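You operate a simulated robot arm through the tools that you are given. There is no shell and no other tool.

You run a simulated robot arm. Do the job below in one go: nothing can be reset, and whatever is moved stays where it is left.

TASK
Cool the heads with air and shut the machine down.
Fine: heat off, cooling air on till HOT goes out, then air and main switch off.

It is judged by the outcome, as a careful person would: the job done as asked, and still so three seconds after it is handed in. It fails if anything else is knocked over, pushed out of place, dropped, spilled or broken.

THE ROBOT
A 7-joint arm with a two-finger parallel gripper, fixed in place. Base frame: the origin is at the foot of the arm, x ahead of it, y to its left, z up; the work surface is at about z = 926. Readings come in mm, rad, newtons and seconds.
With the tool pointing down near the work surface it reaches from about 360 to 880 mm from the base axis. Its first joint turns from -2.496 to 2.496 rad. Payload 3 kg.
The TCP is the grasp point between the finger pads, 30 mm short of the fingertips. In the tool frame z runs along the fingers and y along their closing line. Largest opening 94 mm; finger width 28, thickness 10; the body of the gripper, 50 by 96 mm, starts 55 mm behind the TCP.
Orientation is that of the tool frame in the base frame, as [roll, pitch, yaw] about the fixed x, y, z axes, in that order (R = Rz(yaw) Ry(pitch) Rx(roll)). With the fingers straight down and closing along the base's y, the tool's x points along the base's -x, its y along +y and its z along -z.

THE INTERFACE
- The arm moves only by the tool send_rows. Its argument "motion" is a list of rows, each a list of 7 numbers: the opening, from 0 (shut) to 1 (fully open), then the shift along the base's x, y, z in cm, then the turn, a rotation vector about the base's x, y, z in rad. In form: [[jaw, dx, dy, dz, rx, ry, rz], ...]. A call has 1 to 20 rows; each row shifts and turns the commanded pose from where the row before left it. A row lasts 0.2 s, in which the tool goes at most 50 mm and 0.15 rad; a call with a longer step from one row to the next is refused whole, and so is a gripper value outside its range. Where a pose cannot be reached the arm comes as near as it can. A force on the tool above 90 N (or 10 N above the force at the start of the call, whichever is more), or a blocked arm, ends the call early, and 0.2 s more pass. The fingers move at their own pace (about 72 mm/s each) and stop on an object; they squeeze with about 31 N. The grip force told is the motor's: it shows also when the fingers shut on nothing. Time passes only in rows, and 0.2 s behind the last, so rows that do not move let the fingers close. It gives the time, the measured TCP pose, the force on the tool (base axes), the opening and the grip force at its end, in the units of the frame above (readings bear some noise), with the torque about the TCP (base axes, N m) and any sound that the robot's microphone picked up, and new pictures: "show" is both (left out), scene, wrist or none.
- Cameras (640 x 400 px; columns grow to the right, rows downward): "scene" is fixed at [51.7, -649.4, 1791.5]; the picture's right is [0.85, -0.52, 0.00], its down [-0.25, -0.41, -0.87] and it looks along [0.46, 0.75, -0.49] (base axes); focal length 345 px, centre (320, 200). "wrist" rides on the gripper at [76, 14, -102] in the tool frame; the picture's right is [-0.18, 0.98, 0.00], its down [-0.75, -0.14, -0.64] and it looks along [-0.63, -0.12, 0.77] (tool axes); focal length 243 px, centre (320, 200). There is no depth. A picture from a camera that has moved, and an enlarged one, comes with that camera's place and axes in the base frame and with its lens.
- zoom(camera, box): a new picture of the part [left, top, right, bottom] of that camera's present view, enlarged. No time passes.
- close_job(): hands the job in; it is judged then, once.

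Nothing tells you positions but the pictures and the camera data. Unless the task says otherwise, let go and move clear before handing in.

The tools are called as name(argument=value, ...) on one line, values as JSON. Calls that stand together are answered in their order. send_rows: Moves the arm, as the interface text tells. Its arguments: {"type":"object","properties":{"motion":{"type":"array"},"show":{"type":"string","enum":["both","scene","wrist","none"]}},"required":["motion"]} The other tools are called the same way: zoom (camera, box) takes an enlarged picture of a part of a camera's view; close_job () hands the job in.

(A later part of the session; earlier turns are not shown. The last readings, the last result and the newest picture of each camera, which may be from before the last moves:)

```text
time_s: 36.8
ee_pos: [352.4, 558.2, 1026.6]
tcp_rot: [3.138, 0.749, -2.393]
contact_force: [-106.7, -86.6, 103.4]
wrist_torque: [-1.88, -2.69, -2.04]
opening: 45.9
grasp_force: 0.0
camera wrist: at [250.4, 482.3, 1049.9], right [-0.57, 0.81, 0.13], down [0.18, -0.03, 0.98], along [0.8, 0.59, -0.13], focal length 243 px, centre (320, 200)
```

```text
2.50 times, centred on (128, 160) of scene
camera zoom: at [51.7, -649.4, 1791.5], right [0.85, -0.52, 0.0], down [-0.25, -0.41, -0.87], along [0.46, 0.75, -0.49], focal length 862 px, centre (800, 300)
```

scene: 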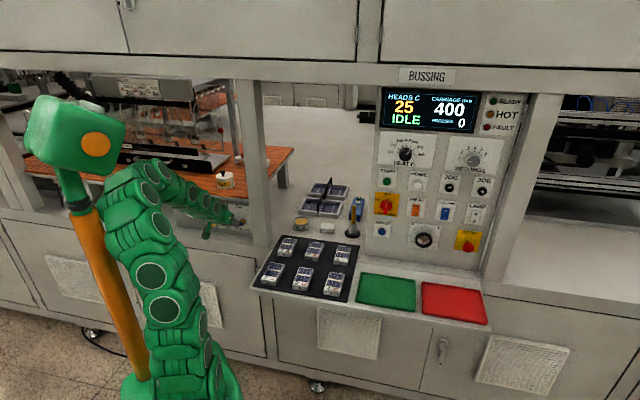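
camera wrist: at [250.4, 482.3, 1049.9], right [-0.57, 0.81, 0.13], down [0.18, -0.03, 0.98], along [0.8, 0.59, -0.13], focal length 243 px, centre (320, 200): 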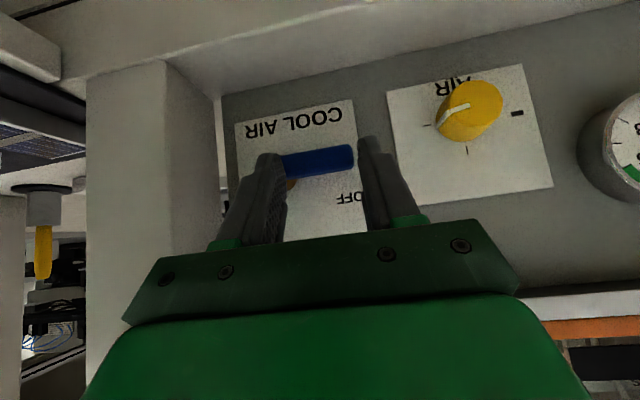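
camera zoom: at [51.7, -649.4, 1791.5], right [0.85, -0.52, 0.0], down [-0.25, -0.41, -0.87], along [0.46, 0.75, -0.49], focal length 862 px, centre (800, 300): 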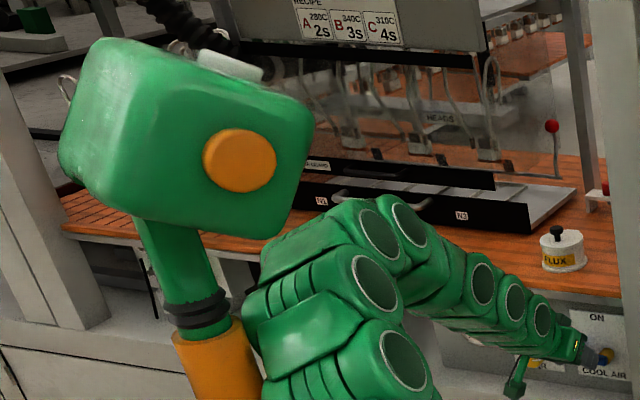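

The right finger is pressing on the lever's front near its pivot while the arm is braced against its own mast. I'll lift straight up gently, which relieves the contact.

send_rows(motion=[[0.55, 0, 0, 0.4, 0, 0, 0], [0.55, 0, 0, 0.4, 0, 0, 0], [0.55, 0, 0, 0.4, 0, 0, 0]])

zoom(camera="wrist", box=[220, 80, 440, 240])

zoom(camera="scene", box=[202, 190, 266, 230])

```text
time_s: 37.6
ee_pos: [356.9, 556.9, 1030.4]
tcp_rot: [-3.138, 0.739, -2.392]
contact_force: [-32.4, -6.9, 16.3]
wrist_torque: [-0.2, -0.04, -0.22]
opening: 51.0
grasp_force: 0.0
camera wrist: at [255.5, 482.2, 1054.7], right [-0.57, 0.81, 0.12], down [0.19, -0.02, 0.98], along [0.8, 0.58, -0.14], focal length 243 px, centre (320, 200)
```

scene: 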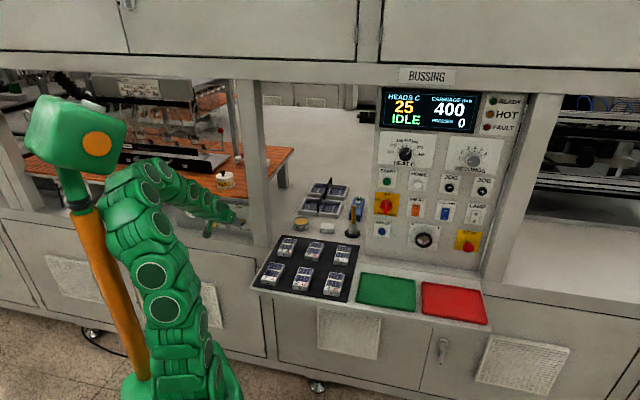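
wrist: 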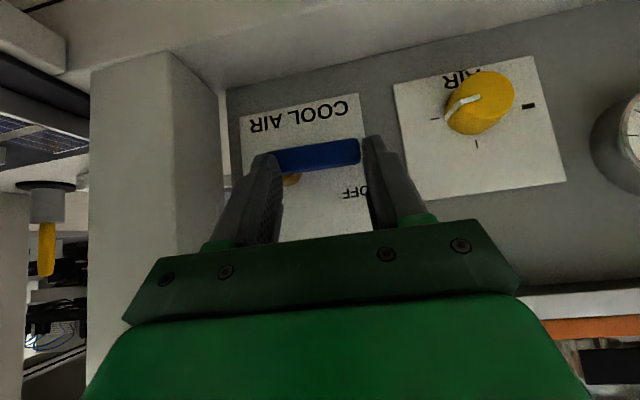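

```text
2.50 times, centred on (330, 160) of wrist
camera zoom: at [255.5, 482.2, 1054.7], right [-0.57, 0.81, 0.12], down [0.19, -0.02, 0.98], along [0.8, 0.58, -0.14], focal length 606 px, centre (295, 300)
```

zoom: 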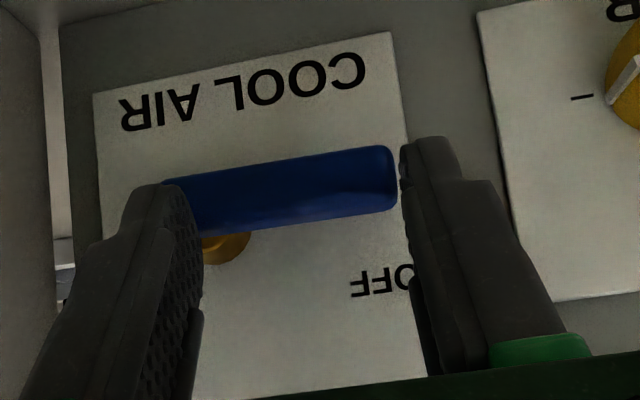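

```text
10.00 times, centred on (234, 210) of scene
camera zoom: at [51.7, -649.4, 1791.5], right [0.85, -0.52, 0.0], down [-0.25, -0.41, -0.87], along [0.46, 0.75, -0.49], focal length 3448 px, centre (1180, 100)
```

zoom: 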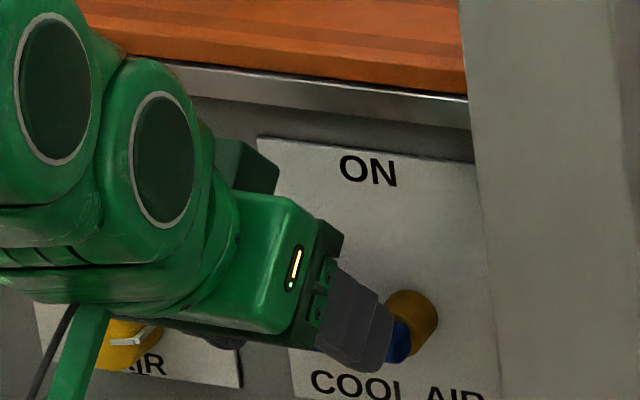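

The force has dropped to about 35 N. I'll continue upward and slightly back.

send_rows(motion=[[0.55, -0.15, -0.15, 0.5, 0, 0, 0], [0.55, -0.15, -0.15, 0.5, 0, 0, 0], [0.55, -0.15, -0.15, 0.5, 0, 0, 0]])

zoom(camera="wrist", box=[220, 80, 440, 240])

zoom(camera="scene", box=[202, 190, 266, 230])

```text
time_s: 38.4
ee_pos: [357.4, 549.8, 1029.0]
tcp_rot: [-3.13, 0.709, -2.396]
contact_force: [-7.9, 15.2, 1.6]
wrist_torque: [0.22, 0.22, 0.35]
opening: 61.6
grasp_force: 8.4
camera wrist: at [255.1, 476.8, 1056.7], right [-0.56, 0.82, 0.11], down [0.2, 0.0, 0.98], along [0.8, 0.57, -0.17], focal length 243 px, centre (320, 200)
```

scene: 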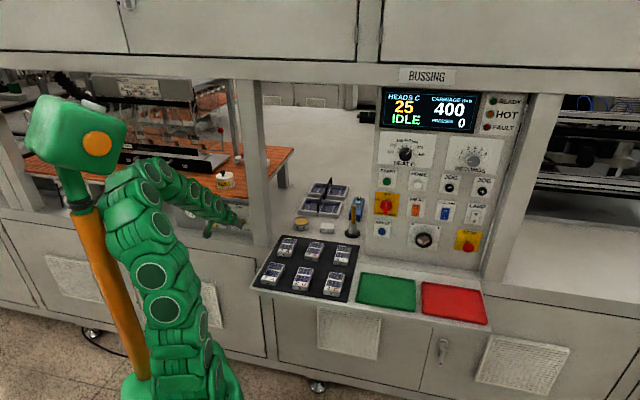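
wrist: 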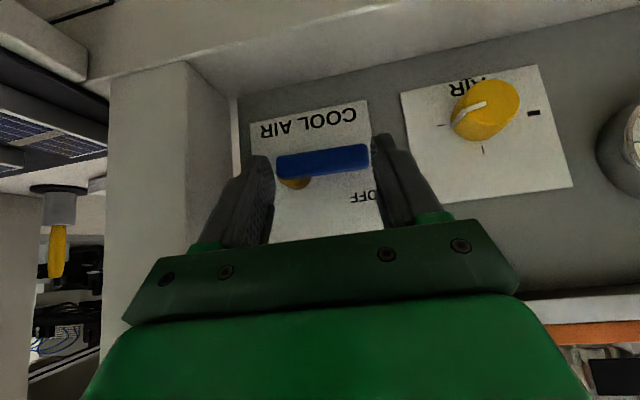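

```text
2.50 times, centred on (330, 160) of wrist
camera zoom: at [255.1, 476.8, 1056.7], right [-0.56, 0.82, 0.11], down [0.2, 0.0, 0.98], along [0.8, 0.57, -0.17], focal length 606 px, centre (295, 300)
```

zoom: 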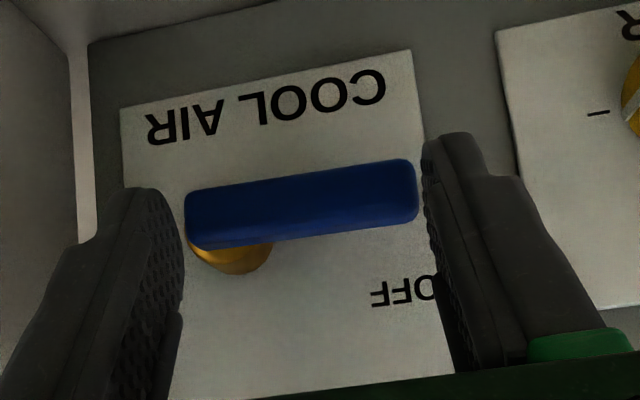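

```text
10.00 times, centred on (234, 210) of scene
camera zoom: at [51.7, -649.4, 1791.5], right [0.85, -0.52, 0.0], down [-0.25, -0.41, -0.87], along [0.46, 0.75, -0.49], focal length 3448 px, centre (1180, 100)
```

zoom: 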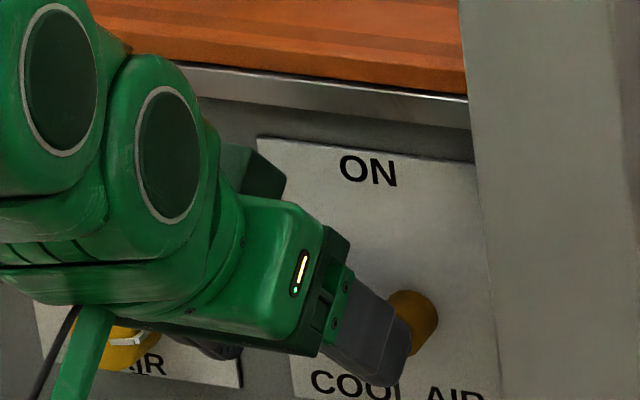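

The lever now sits lengthwise between the two fingers, which lightly pinch its ends. I'll open the jaws wider to free it, without moving the arm.

send_rows(motion=[[0.8, 0, 0, 0, 0, 0, 0], [0.8, 0, 0, 0, 0, 0, 0]])

zoom(camera="wrist", box=[220, 80, 440, 240])

zoom(camera="scene", box=[40, 120, 200, 400])

```text
time_s: 39.2
ee_pos: [359.2, 547.5, 1029.4]
tcp_rot: [-3.139, 0.709, -2.41]
contact_force: [0.1, -1.1, 0.3]
wrist_torque: [-0.01, -0.02, -0.01]
opening: 75.1
grasp_force: 0.0
stopped in row 2: the arm was blocked; the commanded pose is now the measured one
camera wrist: at [256.9, 475.4, 1057.7], right [-0.55, 0.83, 0.12], down [0.21, 0.0, 0.98], along [0.81, 0.56, -0.17], focal length 243 px, centre (320, 200)
```

scene: 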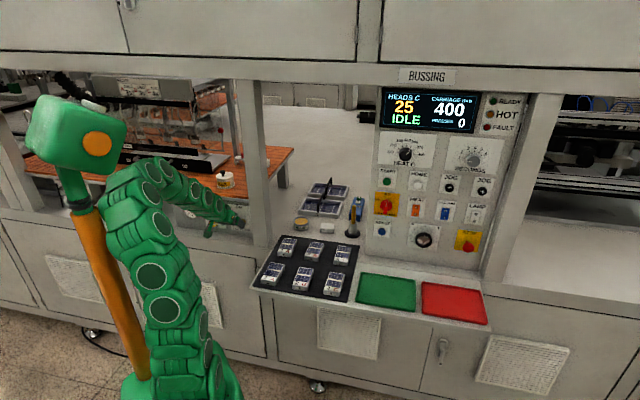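
wrist: 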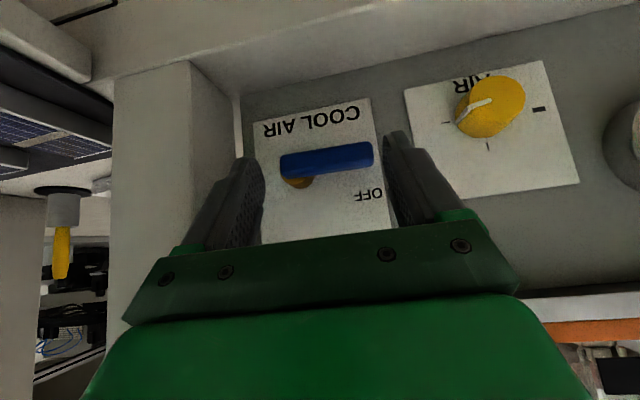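

```text
2.50 times, centred on (330, 160) of wrist
camera zoom: at [256.9, 475.4, 1057.7], right [-0.55, 0.83, 0.12], down [0.21, 0.0, 0.98], along [0.81, 0.56, -0.17], focal length 606 px, centre (295, 300)
```

zoom: 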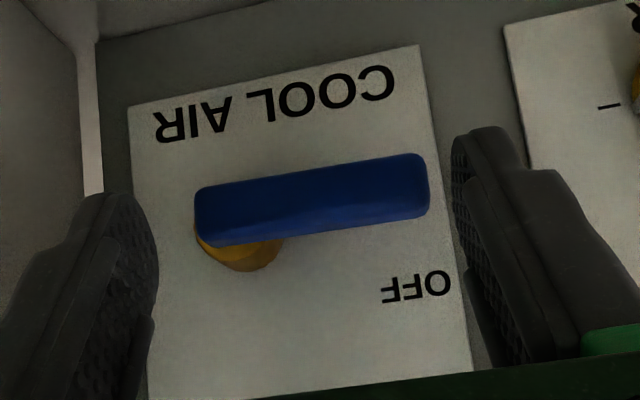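

```text
1.43 times, centred on (120, 260) of scene
camera zoom: at [51.7, -649.4, 1791.5], right [0.85, -0.52, 0.0], down [-0.25, -0.41, -0.87], along [0.46, 0.75, -0.49], focal length 492 px, centre (606, 114)
```

zoom: 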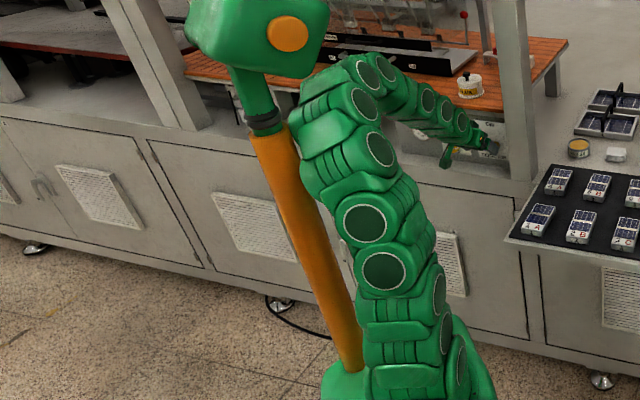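

The lever is free and sits squarely at OFF, with no force on the tool. The elbow leans on the robot's own pole, so I'll lift straight up in small steps and check that the arm follows.

send_rows(motion=[[0.8, 0.15, -0.15, 1.0, 0, 0, 0], [0.8, 0.15, -0.15, 1.0, 0, 0, 0], [0.8, 0.15, -0.15, 1.2, 0, 0, 0], [0.8, 0.15, -0.15, 1.2, 0, 0, 0]])

zoom(camera="wrist", box=[160, 0, 480, 200])

```text
time_s: 40.2
ee_pos: [367.5, 541.3, 1074.4]
tcp_rot: [3.137, 0.709, -2.42]
contact_force: [-0.3, 0.0, -0.1]
wrist_torque: [-0.01, -0.02, -0.01]
opening: 74.9
grasp_force: 0.1
camera wrist: at [264.2, 468.7, 1103.2], right [-0.55, 0.83, 0.13], down [0.21, -0.01, 0.98], along [0.81, 0.56, -0.17], focal length 243 px, centre (320, 200)
```

scene: 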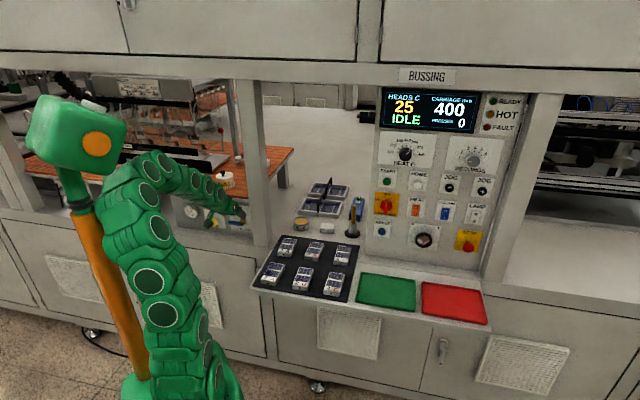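
wrist: 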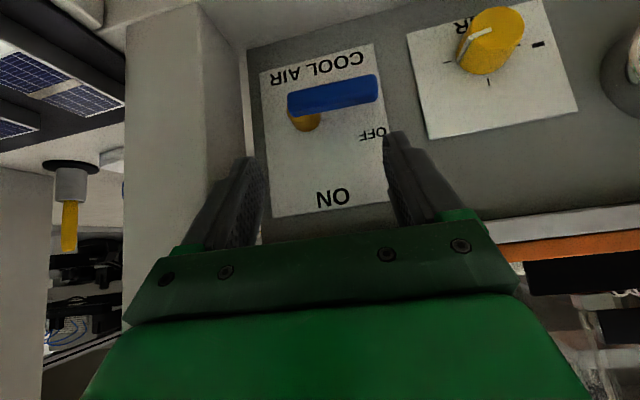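

```text
2.00 times, centred on (320, 100) of wrist
camera zoom: at [264.2, 468.7, 1103.2], right [-0.55, 0.83, 0.13], down [0.21, -0.01, 0.98], along [0.81, 0.56, -0.17], focal length 485 px, centre (320, 400)
```

zoom: 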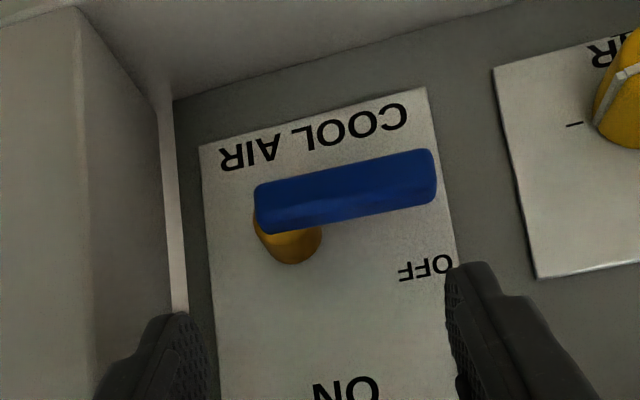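

The arm follows again and the hand is clear above the lever. I'll back out further, then compare the lever with its original OFF position in the scene camera.

send_rows(motion=[[0.8, -0.7, -1.31, 1.53, 0, 0, 0], [0.8, -0.7, -1.31, 1.53, 0, 0, 0], [0.5, -0.7, -1.31, 1.53, 0, 0, 0], [0.2, -0.71, -2.19, 0.6, 0, 0, 0], [0, -0.71, -2.19, 0.6, 0, 0, 0], [0, 0, 0, 0, 0, 0, 0]])

zoom(camera="scene", box=[195, 195, 265, 240])

zoom(camera="wrist", box=[200, 0, 520, 200])

```text
time_s: 41.8
ee_pos: [338.5, 458.8, 1076.9]
tcp_rot: [-3.097, 0.614, -2.401]
contact_force: [0.0, 0.6, 0.5]
wrist_torque: [0.01, -0.01, 0.01]
opening: 0.3
grasp_force: 31.3
stopped in row 6: the arm was blocked; the commanded pose is now the measured one
camera wrist: at [236.7, 390.3, 1116.1], right [-0.53, 0.84, 0.07], down [0.25, 0.08, 0.96], along [0.81, 0.53, -0.26], focal length 243 px, centre (320, 200)
```

scene: 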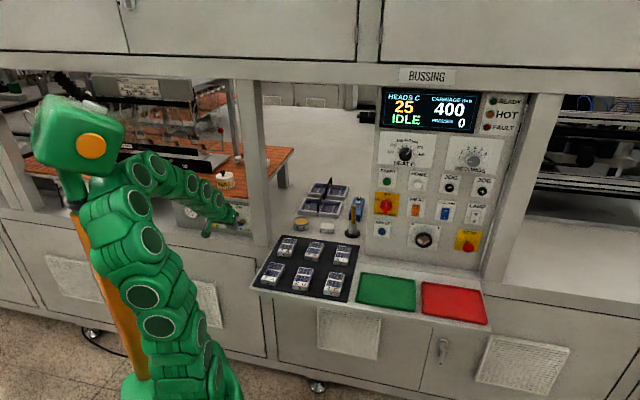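
wrist: 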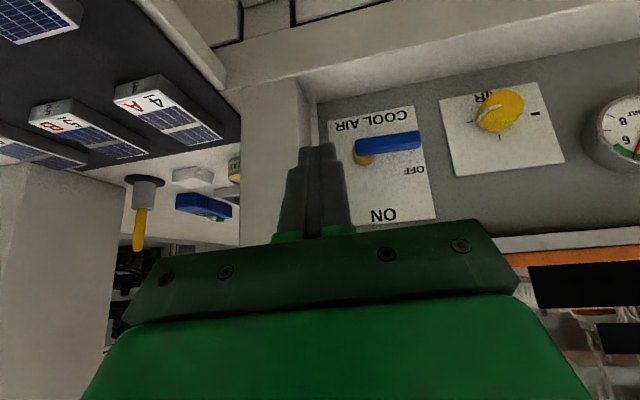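

```text
8.89 times, centred on (230, 218) of scene
camera zoom: at [51.7, -649.4, 1791.5], right [0.85, -0.52, 0.0], down [-0.25, -0.41, -0.87], along [0.46, 0.75, -0.49], focal length 3064 px, centre (1120, 44)
```

zoom: 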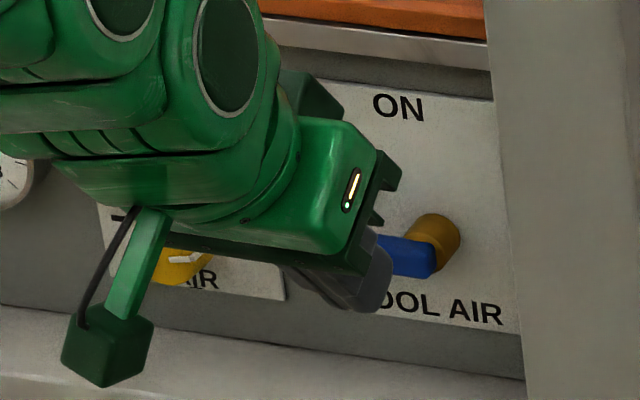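

```text
2.00 times, centred on (360, 100) of wrist
camera zoom: at [236.7, 390.3, 1116.1], right [-0.53, 0.84, 0.07], down [0.25, 0.08, 0.96], along [0.81, 0.53, -0.26], focal length 485 px, centre (240, 400)
```

zoom: 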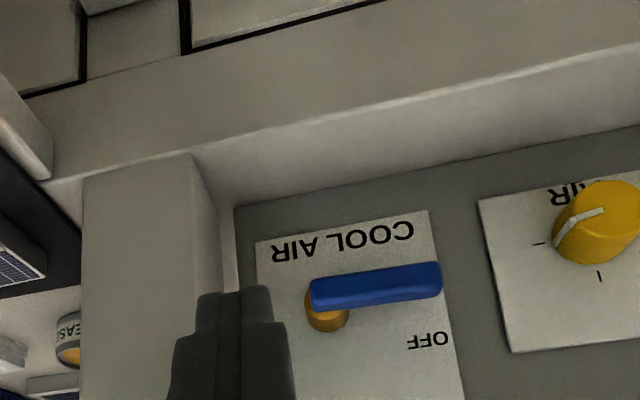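

The elbow meets the pole again here. The lever view is fine (at OFF); I'll move right and outward to unfold the arm away from the pole.

send_rows(motion=[[0, 3.1, -3.1, 0.8, 0, 0, 0], [0, 3.1, -3.1, 1.5, 0, 0, 0], [0, 3.1, -3.1, 1.8, 0, 0, 0], [0, 3.1, -3.1, 1.8, 0, 0, 0], [0, 3.1, -3.1, 1.8, 0, 0, 0], [0, 0, 0, 0, 0, 0, 0]])

zoom(camera="scene", box=[195, 195, 265, 240])

zoom(camera="scene", box=[0, 80, 256, 240])

```text
time_s: 43.2
ee_pos: [492.3, 305.0, 1159.7]
tcp_rot: [-3.096, 0.623, -2.397]
contact_force: [0.1, -0.2, 1.4]
wrist_torque: [0.01, 0.0, 0.02]
opening: 0.1
grasp_force: 31.2
camera wrist: at [390.2, 237.0, 1197.6], right [-0.54, 0.84, 0.07], down [0.25, 0.08, 0.97], along [0.81, 0.54, -0.25], focal length 243 px, centre (320, 200)
```

scene: 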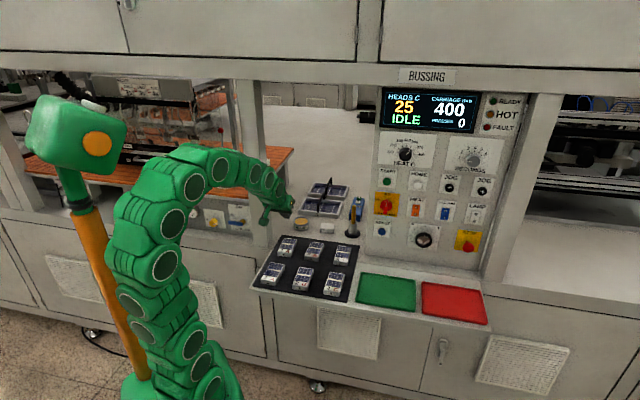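
wrist: 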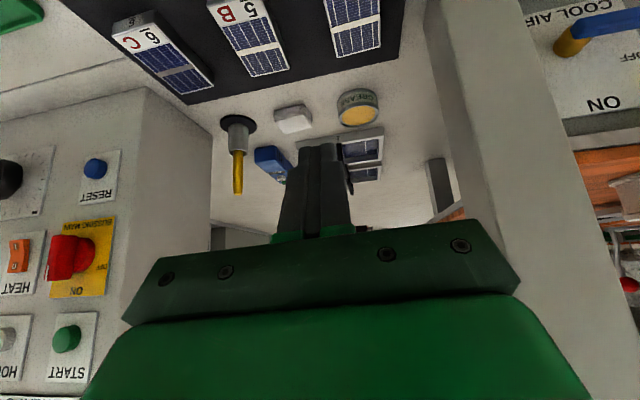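

```text
8.89 times, centred on (230, 218) of scene
camera zoom: at [51.7, -649.4, 1791.5], right [0.85, -0.52, 0.0], down [-0.25, -0.41, -0.87], along [0.46, 0.75, -0.49], focal length 3064 px, centre (1120, 44)
```

zoom: 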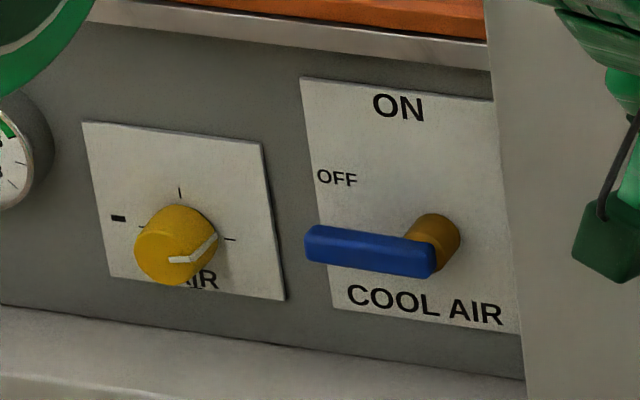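

```text
2.50 times, centred on (128, 160) of scene
camera zoom: at [51.7, -649.4, 1791.5], right [0.85, -0.52, 0.0], down [-0.25, -0.41, -0.87], along [0.46, 0.75, -0.49], focal length 862 px, centre (800, 300)
```

zoom: 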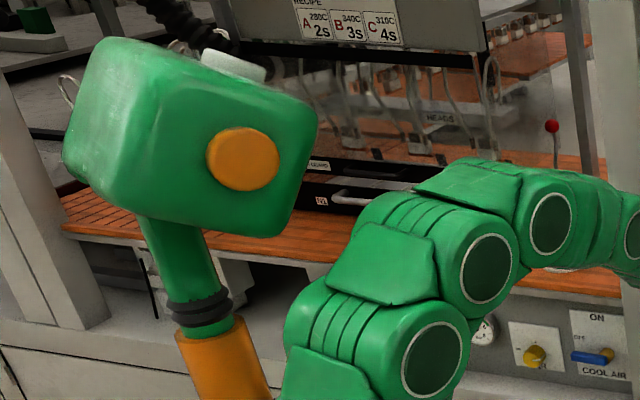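

The lever is exactly back in its original OFF position and nothing else at the apron changed. Now I'll roll the wrist back to the camera-up facing pose while travelling to a standoff in front of the BUSSING MAIN switch.

send_rows(motion=[[0, 1.25, -1.19, 0.1, 0.0981, 0.0901, -0.0681], [0, 1.25, -1.19, 0.1, 0.0981, 0.0901, -0.0681], [0, 1.25, -1.19, 0.1, 0.0981, 0.0901, -0.0681], [0, 1.25, -1.19, 0.1, 0.0981, 0.0901, -0.0681], [0, 1.25, -1.19, 0.1, 0.0981, 0.0901, -0.0681], [0, 1.25, -1.19, 0.1, 0.0981, 0.0901, -0.0681], [0, 1.25, -1.19, 0.1, 0.0981, 0.0901, -0.0681], [0, 1.25, -1.19, 0.1, 0.0981, 0.0901, -0.0681], [0, 1.25, -1.19, 0.1, 0.0981, 0.0901, -0.0681], [0, 1.25, -1.19, 0.1, 0.0981, 0.0901, -0.0681], [0, 1.25, -1.19, 0.1, 0.0981, 0.0901, -0.0681], [0, 1.25, -1.19, 0.1, 0.0981, 0.0901, -0.0681], [0, 1.25, -1.19, 0.1, 0.0981, 0.0901, -0.0681], [0, 1.25, -1.19, 0.1, 0.0981, 0.0901, -0.0681], [0, 1.25, -1.19, 0.1, 0.0981, 0.0901, -0.0681], [0, 1.25, -1.19, 0.1, 0.0981, 0.0901, -0.0681], [0, 1.25, -1.19, 0.1, 0.0981, 0.0901, -0.0681], [0, 1.25, -1.19, 0.1, 0.0981, 0.0901, -0.0681], [0, 1.25, -1.19, 0.1, 0.0981, 0.0901, -0.0681], [0, 1.25, -1.19, 0.1, 0.0981, 0.0901, -0.0681]])

```text
time_s: 47.4
ee_pos: [743.6, 66.6, 1178.6]
tcp_rot: [1.625, -1.436, 2.368]
contact_force: [-0.5, -0.4, -1.0]
wrist_torque: [-0.02, -0.02, 0.01]
opening: 0.0
grasp_force: 31.1
camera wrist: at [679.0, -13.4, 1257.4], right [0.75, -0.66, -0.05], down [-0.46, -0.46, -0.76], along [0.48, 0.6, -0.65], focal length 243 px, centre (320, 200)
```

scene: 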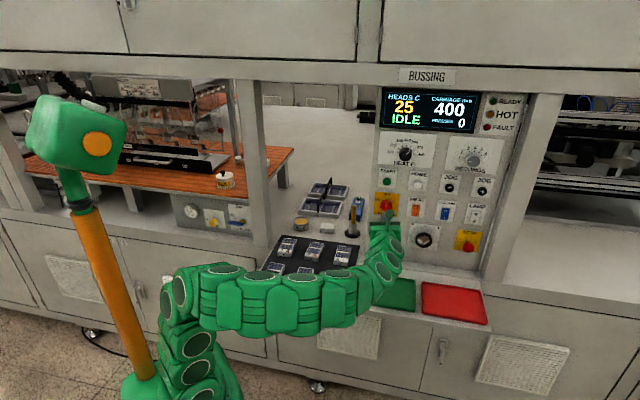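
wrist: 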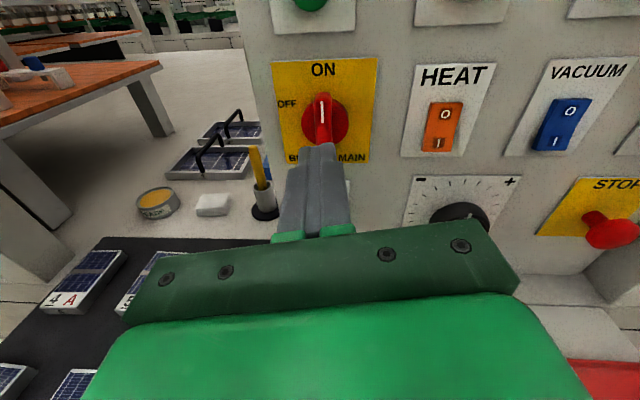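

I'm facing the main switch: handle upright at ON. I'll finish squaring the tool and open the jaws for the handle, then look closely.

send_rows(motion=[[0.6, 0, 0, 0, 0.096, 0.092, -0.065], [0.6, 0, 0, 0, 0, 0, 0], [0.6, 0, 0, 0, 0, 0, 0]])

zoom(camera="wrist", box=[220, 40, 460, 190])

zoom(camera="scene", box=[360, 185, 424, 225])

```text
time_s: 48.2
ee_pos: [743.2, 67.5, 1179.3]
tcp_rot: [1.787, -1.568, 2.144]
contact_force: [0.3, 0.1, -0.1]
wrist_torque: [0.01, -0.02, 0.02]
opening: 56.5
grasp_force: 0.2
camera wrist: at [680.3, -16.0, 1254.9], right [0.7, -0.69, -0.18], down [-0.55, -0.36, -0.75], along [0.46, 0.63, -0.63], focal length 243 px, centre (320, 200)
```

scene: 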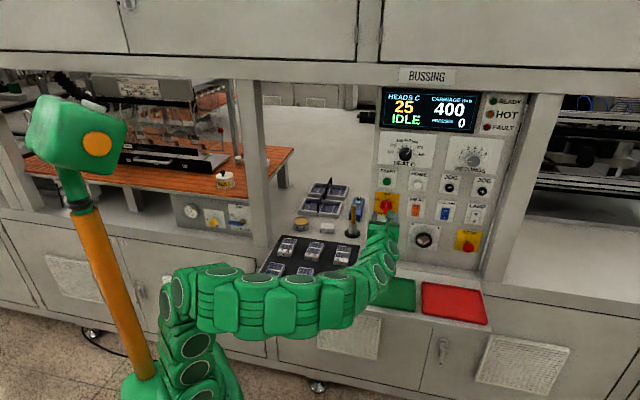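
wrist: 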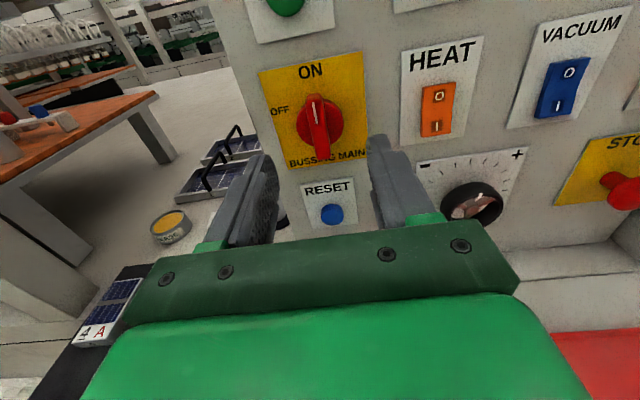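

```text
2.67 times, centred on (340, 115) of wrist
camera zoom: at [680.3, -16.0, 1254.9], right [0.7, -0.69, -0.18], down [-0.55, -0.36, -0.75], along [0.46, 0.63, -0.63], focal length 647 px, centre (267, 427)
```

zoom: 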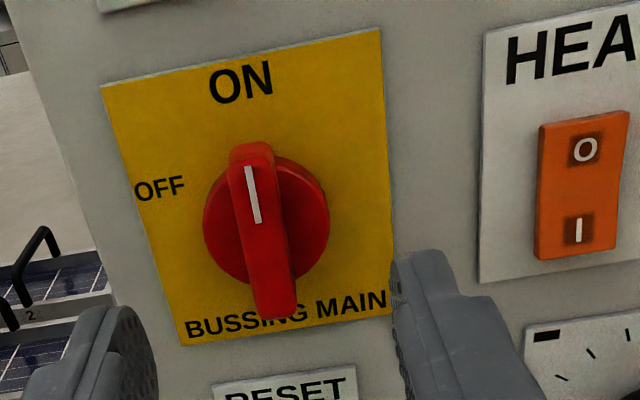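

```text
10.00 times, centred on (392, 205) of scene
camera zoom: at [51.7, -649.4, 1791.5], right [0.85, -0.52, 0.0], down [-0.25, -0.41, -0.87], along [0.46, 0.75, -0.49], focal length 3448 px, centre (-400, 150)
```

zoom: 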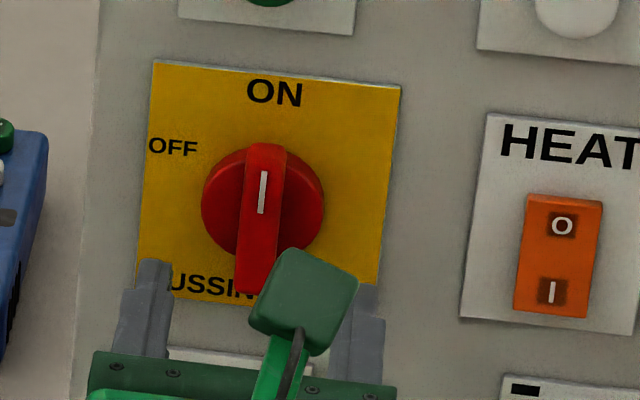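

The main switch axis works out at e≈475, z≈1167, with the handle's front at depth ≈668 and about 13 mm wide. I'll line up the open jaws with it and approach part way.

send_rows(motion=[[0.5, 1.74, 1.94, -0.64, 0, 0, 0], [0.5, 1.74, 1.94, -0.64, 0, 0, 0], [0.5, 0, 0, 0, 0, 0, 0]])

zoom(camera="wrist", box=[200, 60, 440, 210])

zoom(camera="scene", box=[360, 185, 424, 225])

```text
time_s: 49.0
ee_pos: [776.0, 104.8, 1164.6]
tcp_rot: [1.877, -1.566, 2.056]
contact_force: [-0.9, 0.6, -0.1]
wrist_torque: [0.02, 0.04, 0.0]
opening: 46.8
grasp_force: 0.0
camera wrist: at [715.4, 22.9, 1241.5], right [0.7, -0.69, -0.18], down [-0.55, -0.36, -0.75], along [0.46, 0.63, -0.63], focal length 243 px, centre (320, 200)
```

scene: 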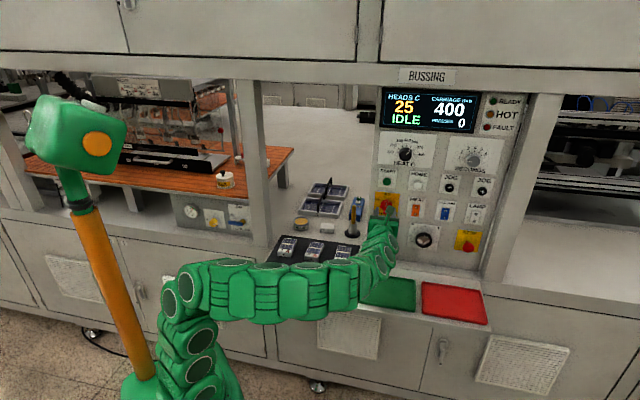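
wrist: 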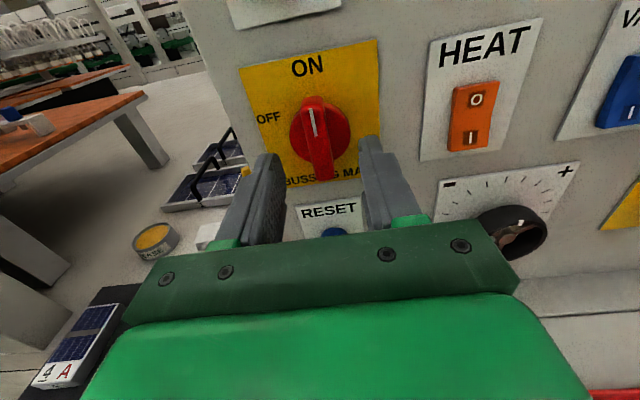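

```text
2.67 times, centred on (320, 135) of wrist
camera zoom: at [715.4, 22.9, 1241.5], right [0.7, -0.69, -0.18], down [-0.55, -0.36, -0.75], along [0.46, 0.63, -0.63], focal length 647 px, centre (320, 373)
```

zoom: 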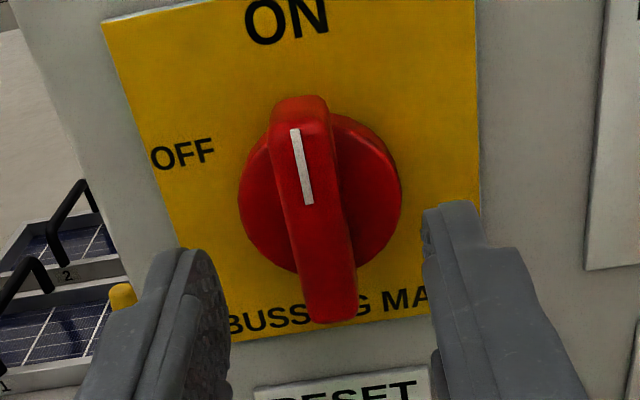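

```text
10.00 times, centred on (392, 205) of scene
camera zoom: at [51.7, -649.4, 1791.5], right [0.85, -0.52, 0.0], down [-0.25, -0.41, -0.87], along [0.46, 0.75, -0.49], focal length 3448 px, centre (-400, 150)
```

zoom: 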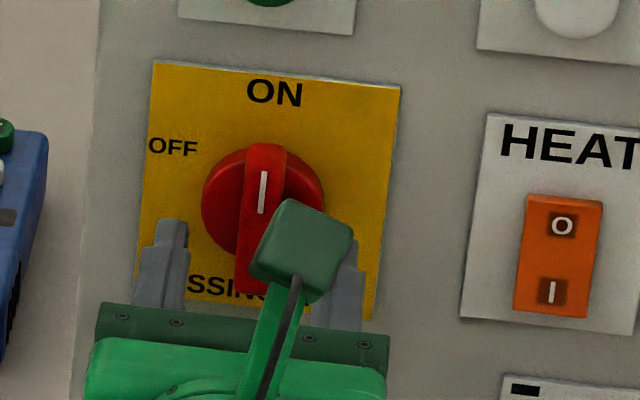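

The jaws are centred on the handle (e≈474.7, z within 2 mm). I'll move in so the pads overlap the handle by about 14 mm.

send_rows(motion=[[0.5, 1.03, 1.03, 0.1, 0, 0, 0], [0.5, 1.03, 1.03, 0.1, 0, 0, 0], [0.5, 0, 0, 0, 0, 0, 0]])

zoom(camera="wrist", box=[200, 60, 440, 210])

```text
time_s: 49.8
ee_pos: [797.5, 126.9, 1166.7]
tcp_rot: [1.713, -1.568, 2.219]
contact_force: [0.1, 0.4, 0.2]
wrist_torque: [0.0, 0.01, -0.03]
opening: 46.9
grasp_force: 0.1
camera wrist: at [735.5, 43.5, 1243.6], right [0.7, -0.69, -0.18], down [-0.55, -0.36, -0.75], along [0.46, 0.63, -0.63], focal length 243 px, centre (320, 200)
```

scene: 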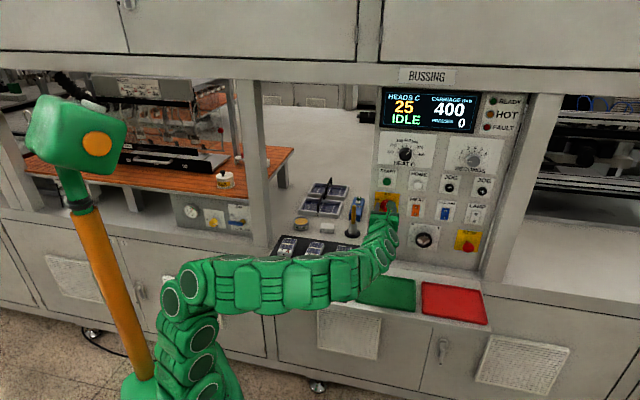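
wrist: 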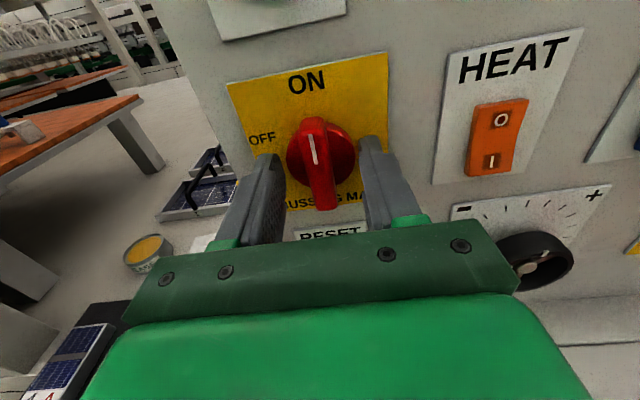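

```text
2.67 times, centred on (320, 135) of wrist
camera zoom: at [735.5, 43.5, 1243.6], right [0.7, -0.69, -0.18], down [-0.55, -0.36, -0.75], along [0.46, 0.63, -0.63], focal length 647 px, centre (320, 373)
```

zoom: 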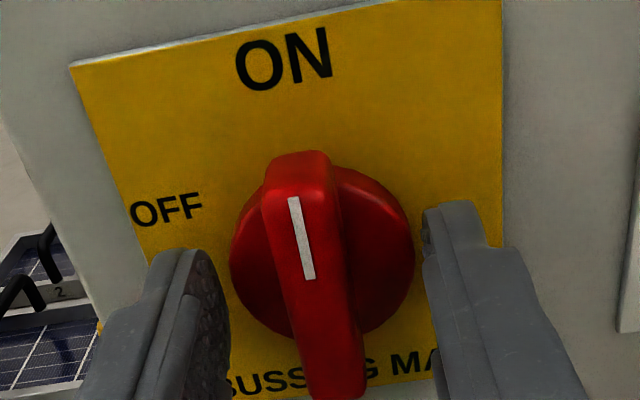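

The pads flank the handle. I'll close the grip gently and check forces.

send_rows(motion=[[0.3, 0, 0, 0, 0, 0, 0], [0.1, 0, 0, 0, 0, 0, 0], [0.1, 0, 0, 0, 0, 0, 0]])

zoom(camera="wrist", box=[200, 60, 440, 210])

```text
time_s: 50.6
ee_pos: [798.6, 126.2, 1168.4]
tcp_rot: [1.719, -1.567, 2.209]
contact_force: [11.2, 1.0, 4.8]
wrist_torque: [0.11, -0.1, -0.2]
opening: 41.6
grasp_force: 44.8
camera wrist: at [735.6, 43.3, 1243.6], right [0.7, -0.69, -0.18], down [-0.55, -0.36, -0.75], along [0.46, 0.63, -0.63], focal length 243 px, centre (320, 200)
```

scene: 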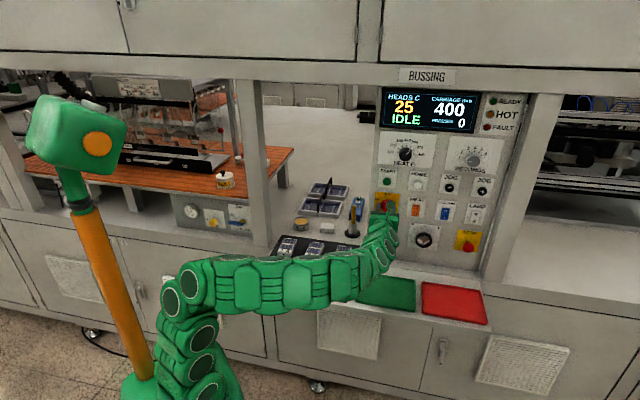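
wrist: 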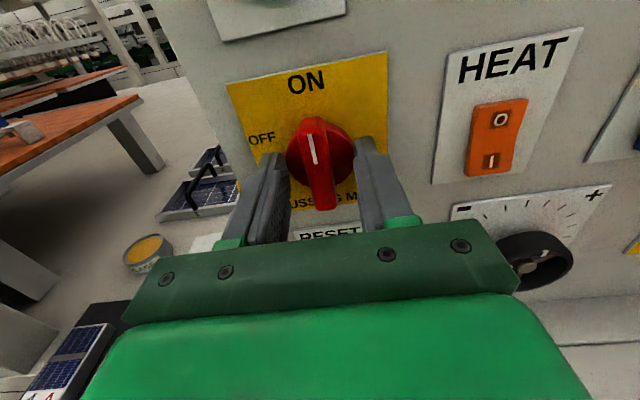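

```text
2.67 times, centred on (320, 135) of wrist
camera zoom: at [735.6, 43.3, 1243.6], right [0.7, -0.69, -0.18], down [-0.55, -0.36, -0.75], along [0.46, 0.63, -0.63], focal length 647 px, centre (320, 373)
```

zoom: 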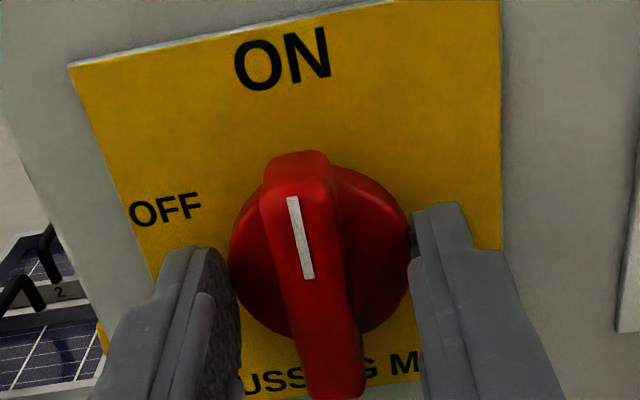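

The pads stopped at 42 mm, on the round skirt rather than the handle bar. I'll open, back off 7 mm and grip just the bar.

send_rows(motion=[[0.5, 0, 0, 0, 0, 0, 0], [0.5, -0.5, -0.5, 0, 0, 0, 0], [0.3, 0, 0, 0, 0, 0, 0], [0.1, 0, 0, 0, 0, 0, 0], [0.1, 0, 0, 0, 0, 0, 0]])

zoom(camera="wrist", box=[200, 60, 440, 210])

```text
time_s: 51.8
ee_pos: [792.8, 120.9, 1169.1]
tcp_rot: [1.792, -1.568, 2.14]
contact_force: [-0.3, -1.6, -1.8]
wrist_torque: [0.18, -0.13, -0.26]
opening: 14.0
grasp_force: 45.1
camera wrist: at [730.5, 38.2, 1243.9], right [0.7, -0.69, -0.18], down [-0.55, -0.36, -0.75], along [0.46, 0.63, -0.63], focal length 243 px, centre (320, 200)
```

scene: 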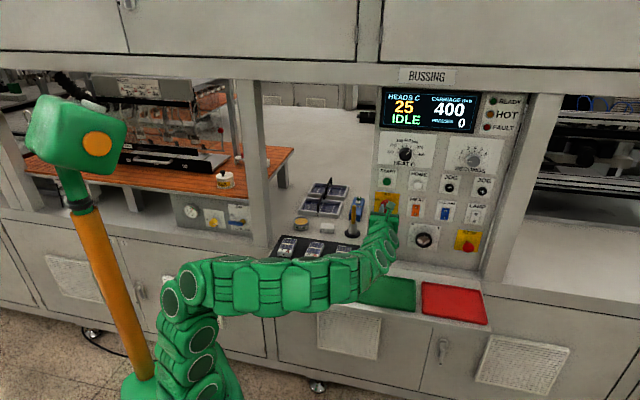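
wrist: 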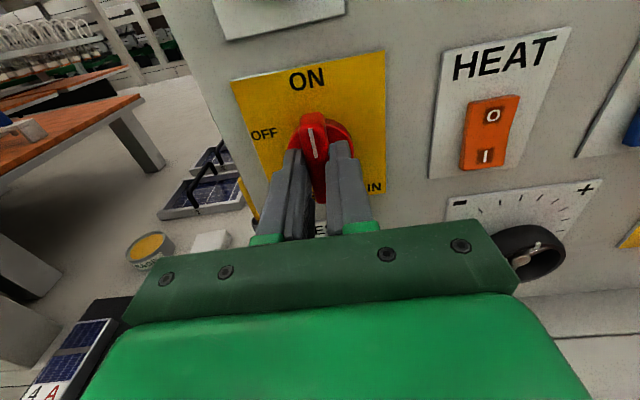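

```text
2.67 times, centred on (320, 135) of wrist
camera zoom: at [730.5, 38.2, 1243.9], right [0.7, -0.69, -0.18], down [-0.55, -0.36, -0.75], along [0.46, 0.63, -0.63], focal length 647 px, centre (320, 373)
```

zoom: 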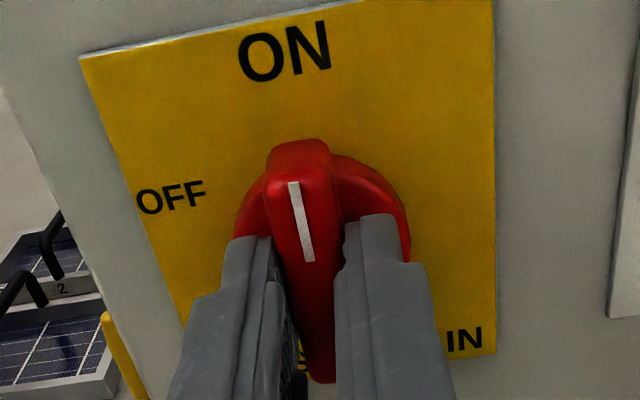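

The jaws grip the handle bar (14 mm). I'll begin turning counter-clockwise about the switch axis, from ON toward OFF, checking forces after the first part.

send_rows(motion=[[0.1, 0, 0, 0, -0.1, -0.1, 0], [0.1, 0, 0, 0, -0.1, -0.1, 0], [0.1, 0, 0, 0, -0.1, -0.1, 0], [0.1, 0, 0, 0, -0.1, -0.1, 0]])

zoom(camera="wrist", box=[200, 60, 440, 210])

zoom(camera="scene", box=[360, 185, 424, 225])

```text
time_s: 52.8
ee_pos: [791.7, 121.0, 1166.9]
tcp_rot: [1.574, -0.998, 2.357]
contact_force: [-35.0, -8.7, -3.9]
wrist_torque: [0.18, -0.12, 0.22]
opening: 13.8
grasp_force: 45.0
camera wrist: at [699.6, 69.4, 1239.3], right [0.66, -0.65, 0.38], down [-0.25, -0.66, -0.71], along [0.71, 0.37, -0.6], focal length 243 px, centre (320, 200)
```

scene: 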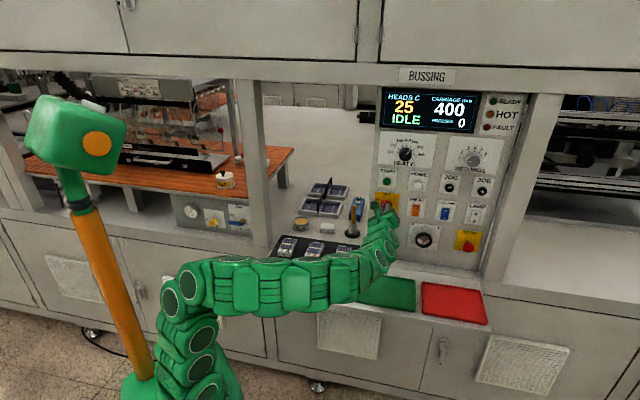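
wrist: 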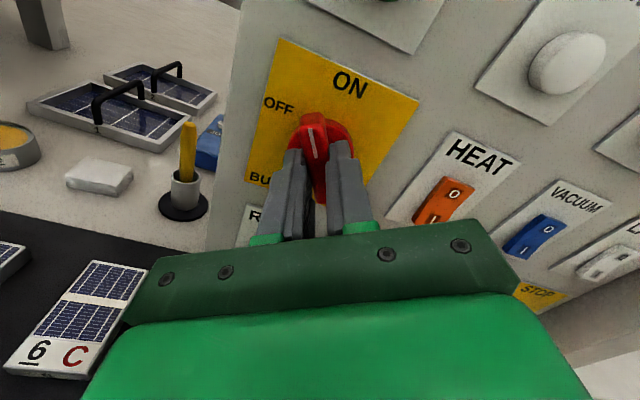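

```text
2.67 times, centred on (320, 135) of wrist
camera zoom: at [699.6, 69.4, 1239.3], right [0.66, -0.65, 0.38], down [-0.25, -0.66, -0.71], along [0.71, 0.37, -0.6], focal length 647 px, centre (320, 373)
```

zoom: 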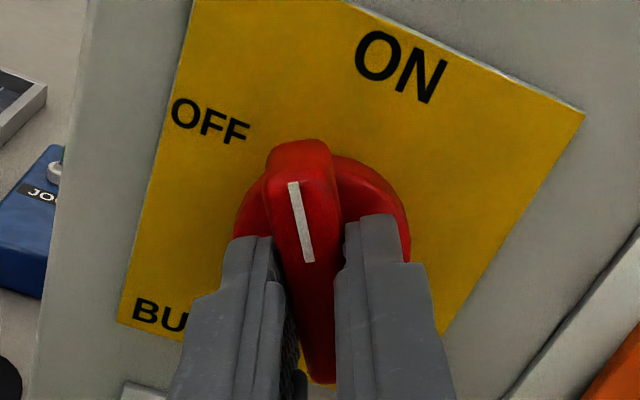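

```text
10.00 times, centred on (392, 205) of scene
camera zoom: at [51.7, -649.4, 1791.5], right [0.85, -0.52, 0.0], down [-0.25, -0.41, -0.87], along [0.46, 0.75, -0.49], focal length 3448 px, centre (-400, 150)
```

zoom: 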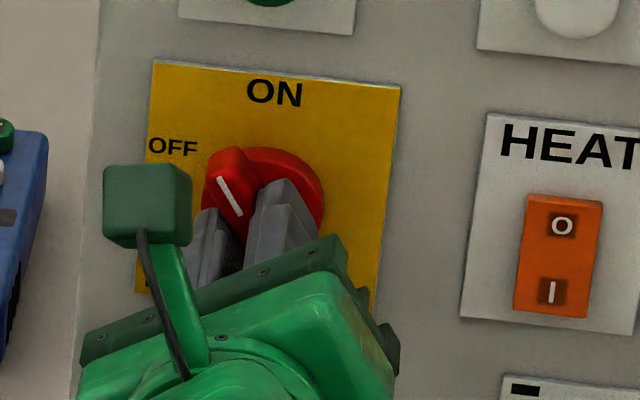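

The handle is turning with the gripper (about 33° so far), forces moderate. I'll continue.

send_rows(motion=[[0.1, 0, 0, 0, -0.1, -0.1, 0], [0.1, 0, 0, 0, -0.1, -0.1, 0], [0.1, 0, 0, 0, -0.1, -0.1, 0], [0.1, 0, 0, 0, -0.1, -0.1, 0]])

zoom(camera="scene", box=[360, 185, 424, 225])

zoom(camera="wrist", box=[200, 60, 440, 210])

```text
time_s: 53.8
ee_pos: [792.3, 122.4, 1166.8]
tcp_rot: [1.577, -0.434, 2.356]
contact_force: [-4.7, 17.8, -7.4]
wrist_torque: [0.2, -0.18, 0.57]
opening: 13.8
grasp_force: 44.6
camera wrist: at [675.2, 94.0, 1212.1], right [0.41, -0.41, 0.81], down [-0.01, -0.9, -0.44], along [0.91, 0.17, -0.38], focal length 243 px, centre (320, 200)
```

scene: 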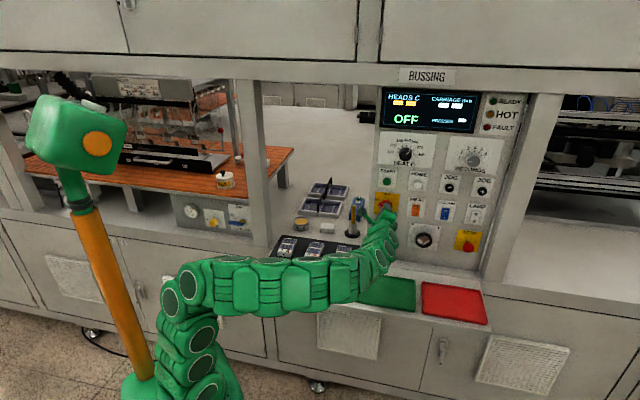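
wrist: 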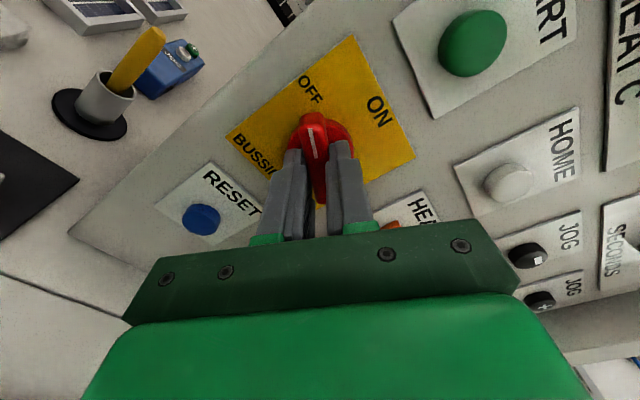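

```text
10.00 times, centred on (392, 205) of scene
camera zoom: at [51.7, -649.4, 1791.5], right [0.85, -0.52, 0.0], down [-0.25, -0.41, -0.87], along [0.46, 0.75, -0.49], focal length 3448 px, centre (-400, 150)
```

zoom: 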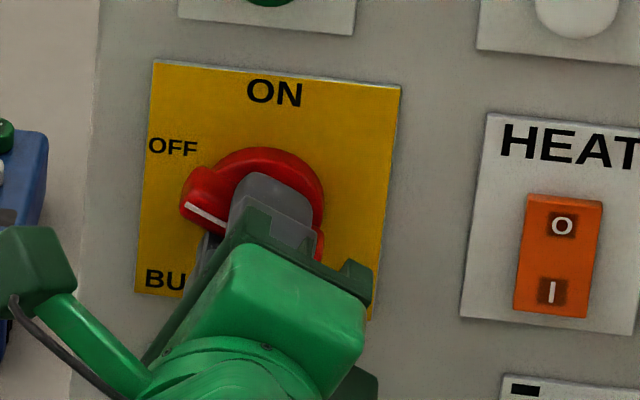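

```text
2.67 times, centred on (320, 135) of wrist
camera zoom: at [675.2, 94.0, 1212.1], right [0.41, -0.41, 0.81], down [-0.01, -0.9, -0.44], along [0.91, 0.17, -0.38], focal length 647 px, centre (320, 373)
```

zoom: 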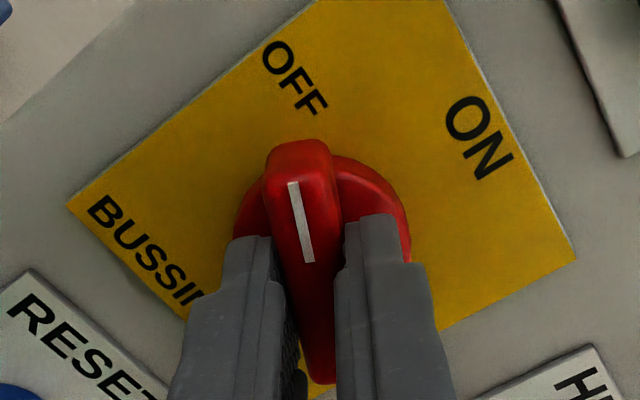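

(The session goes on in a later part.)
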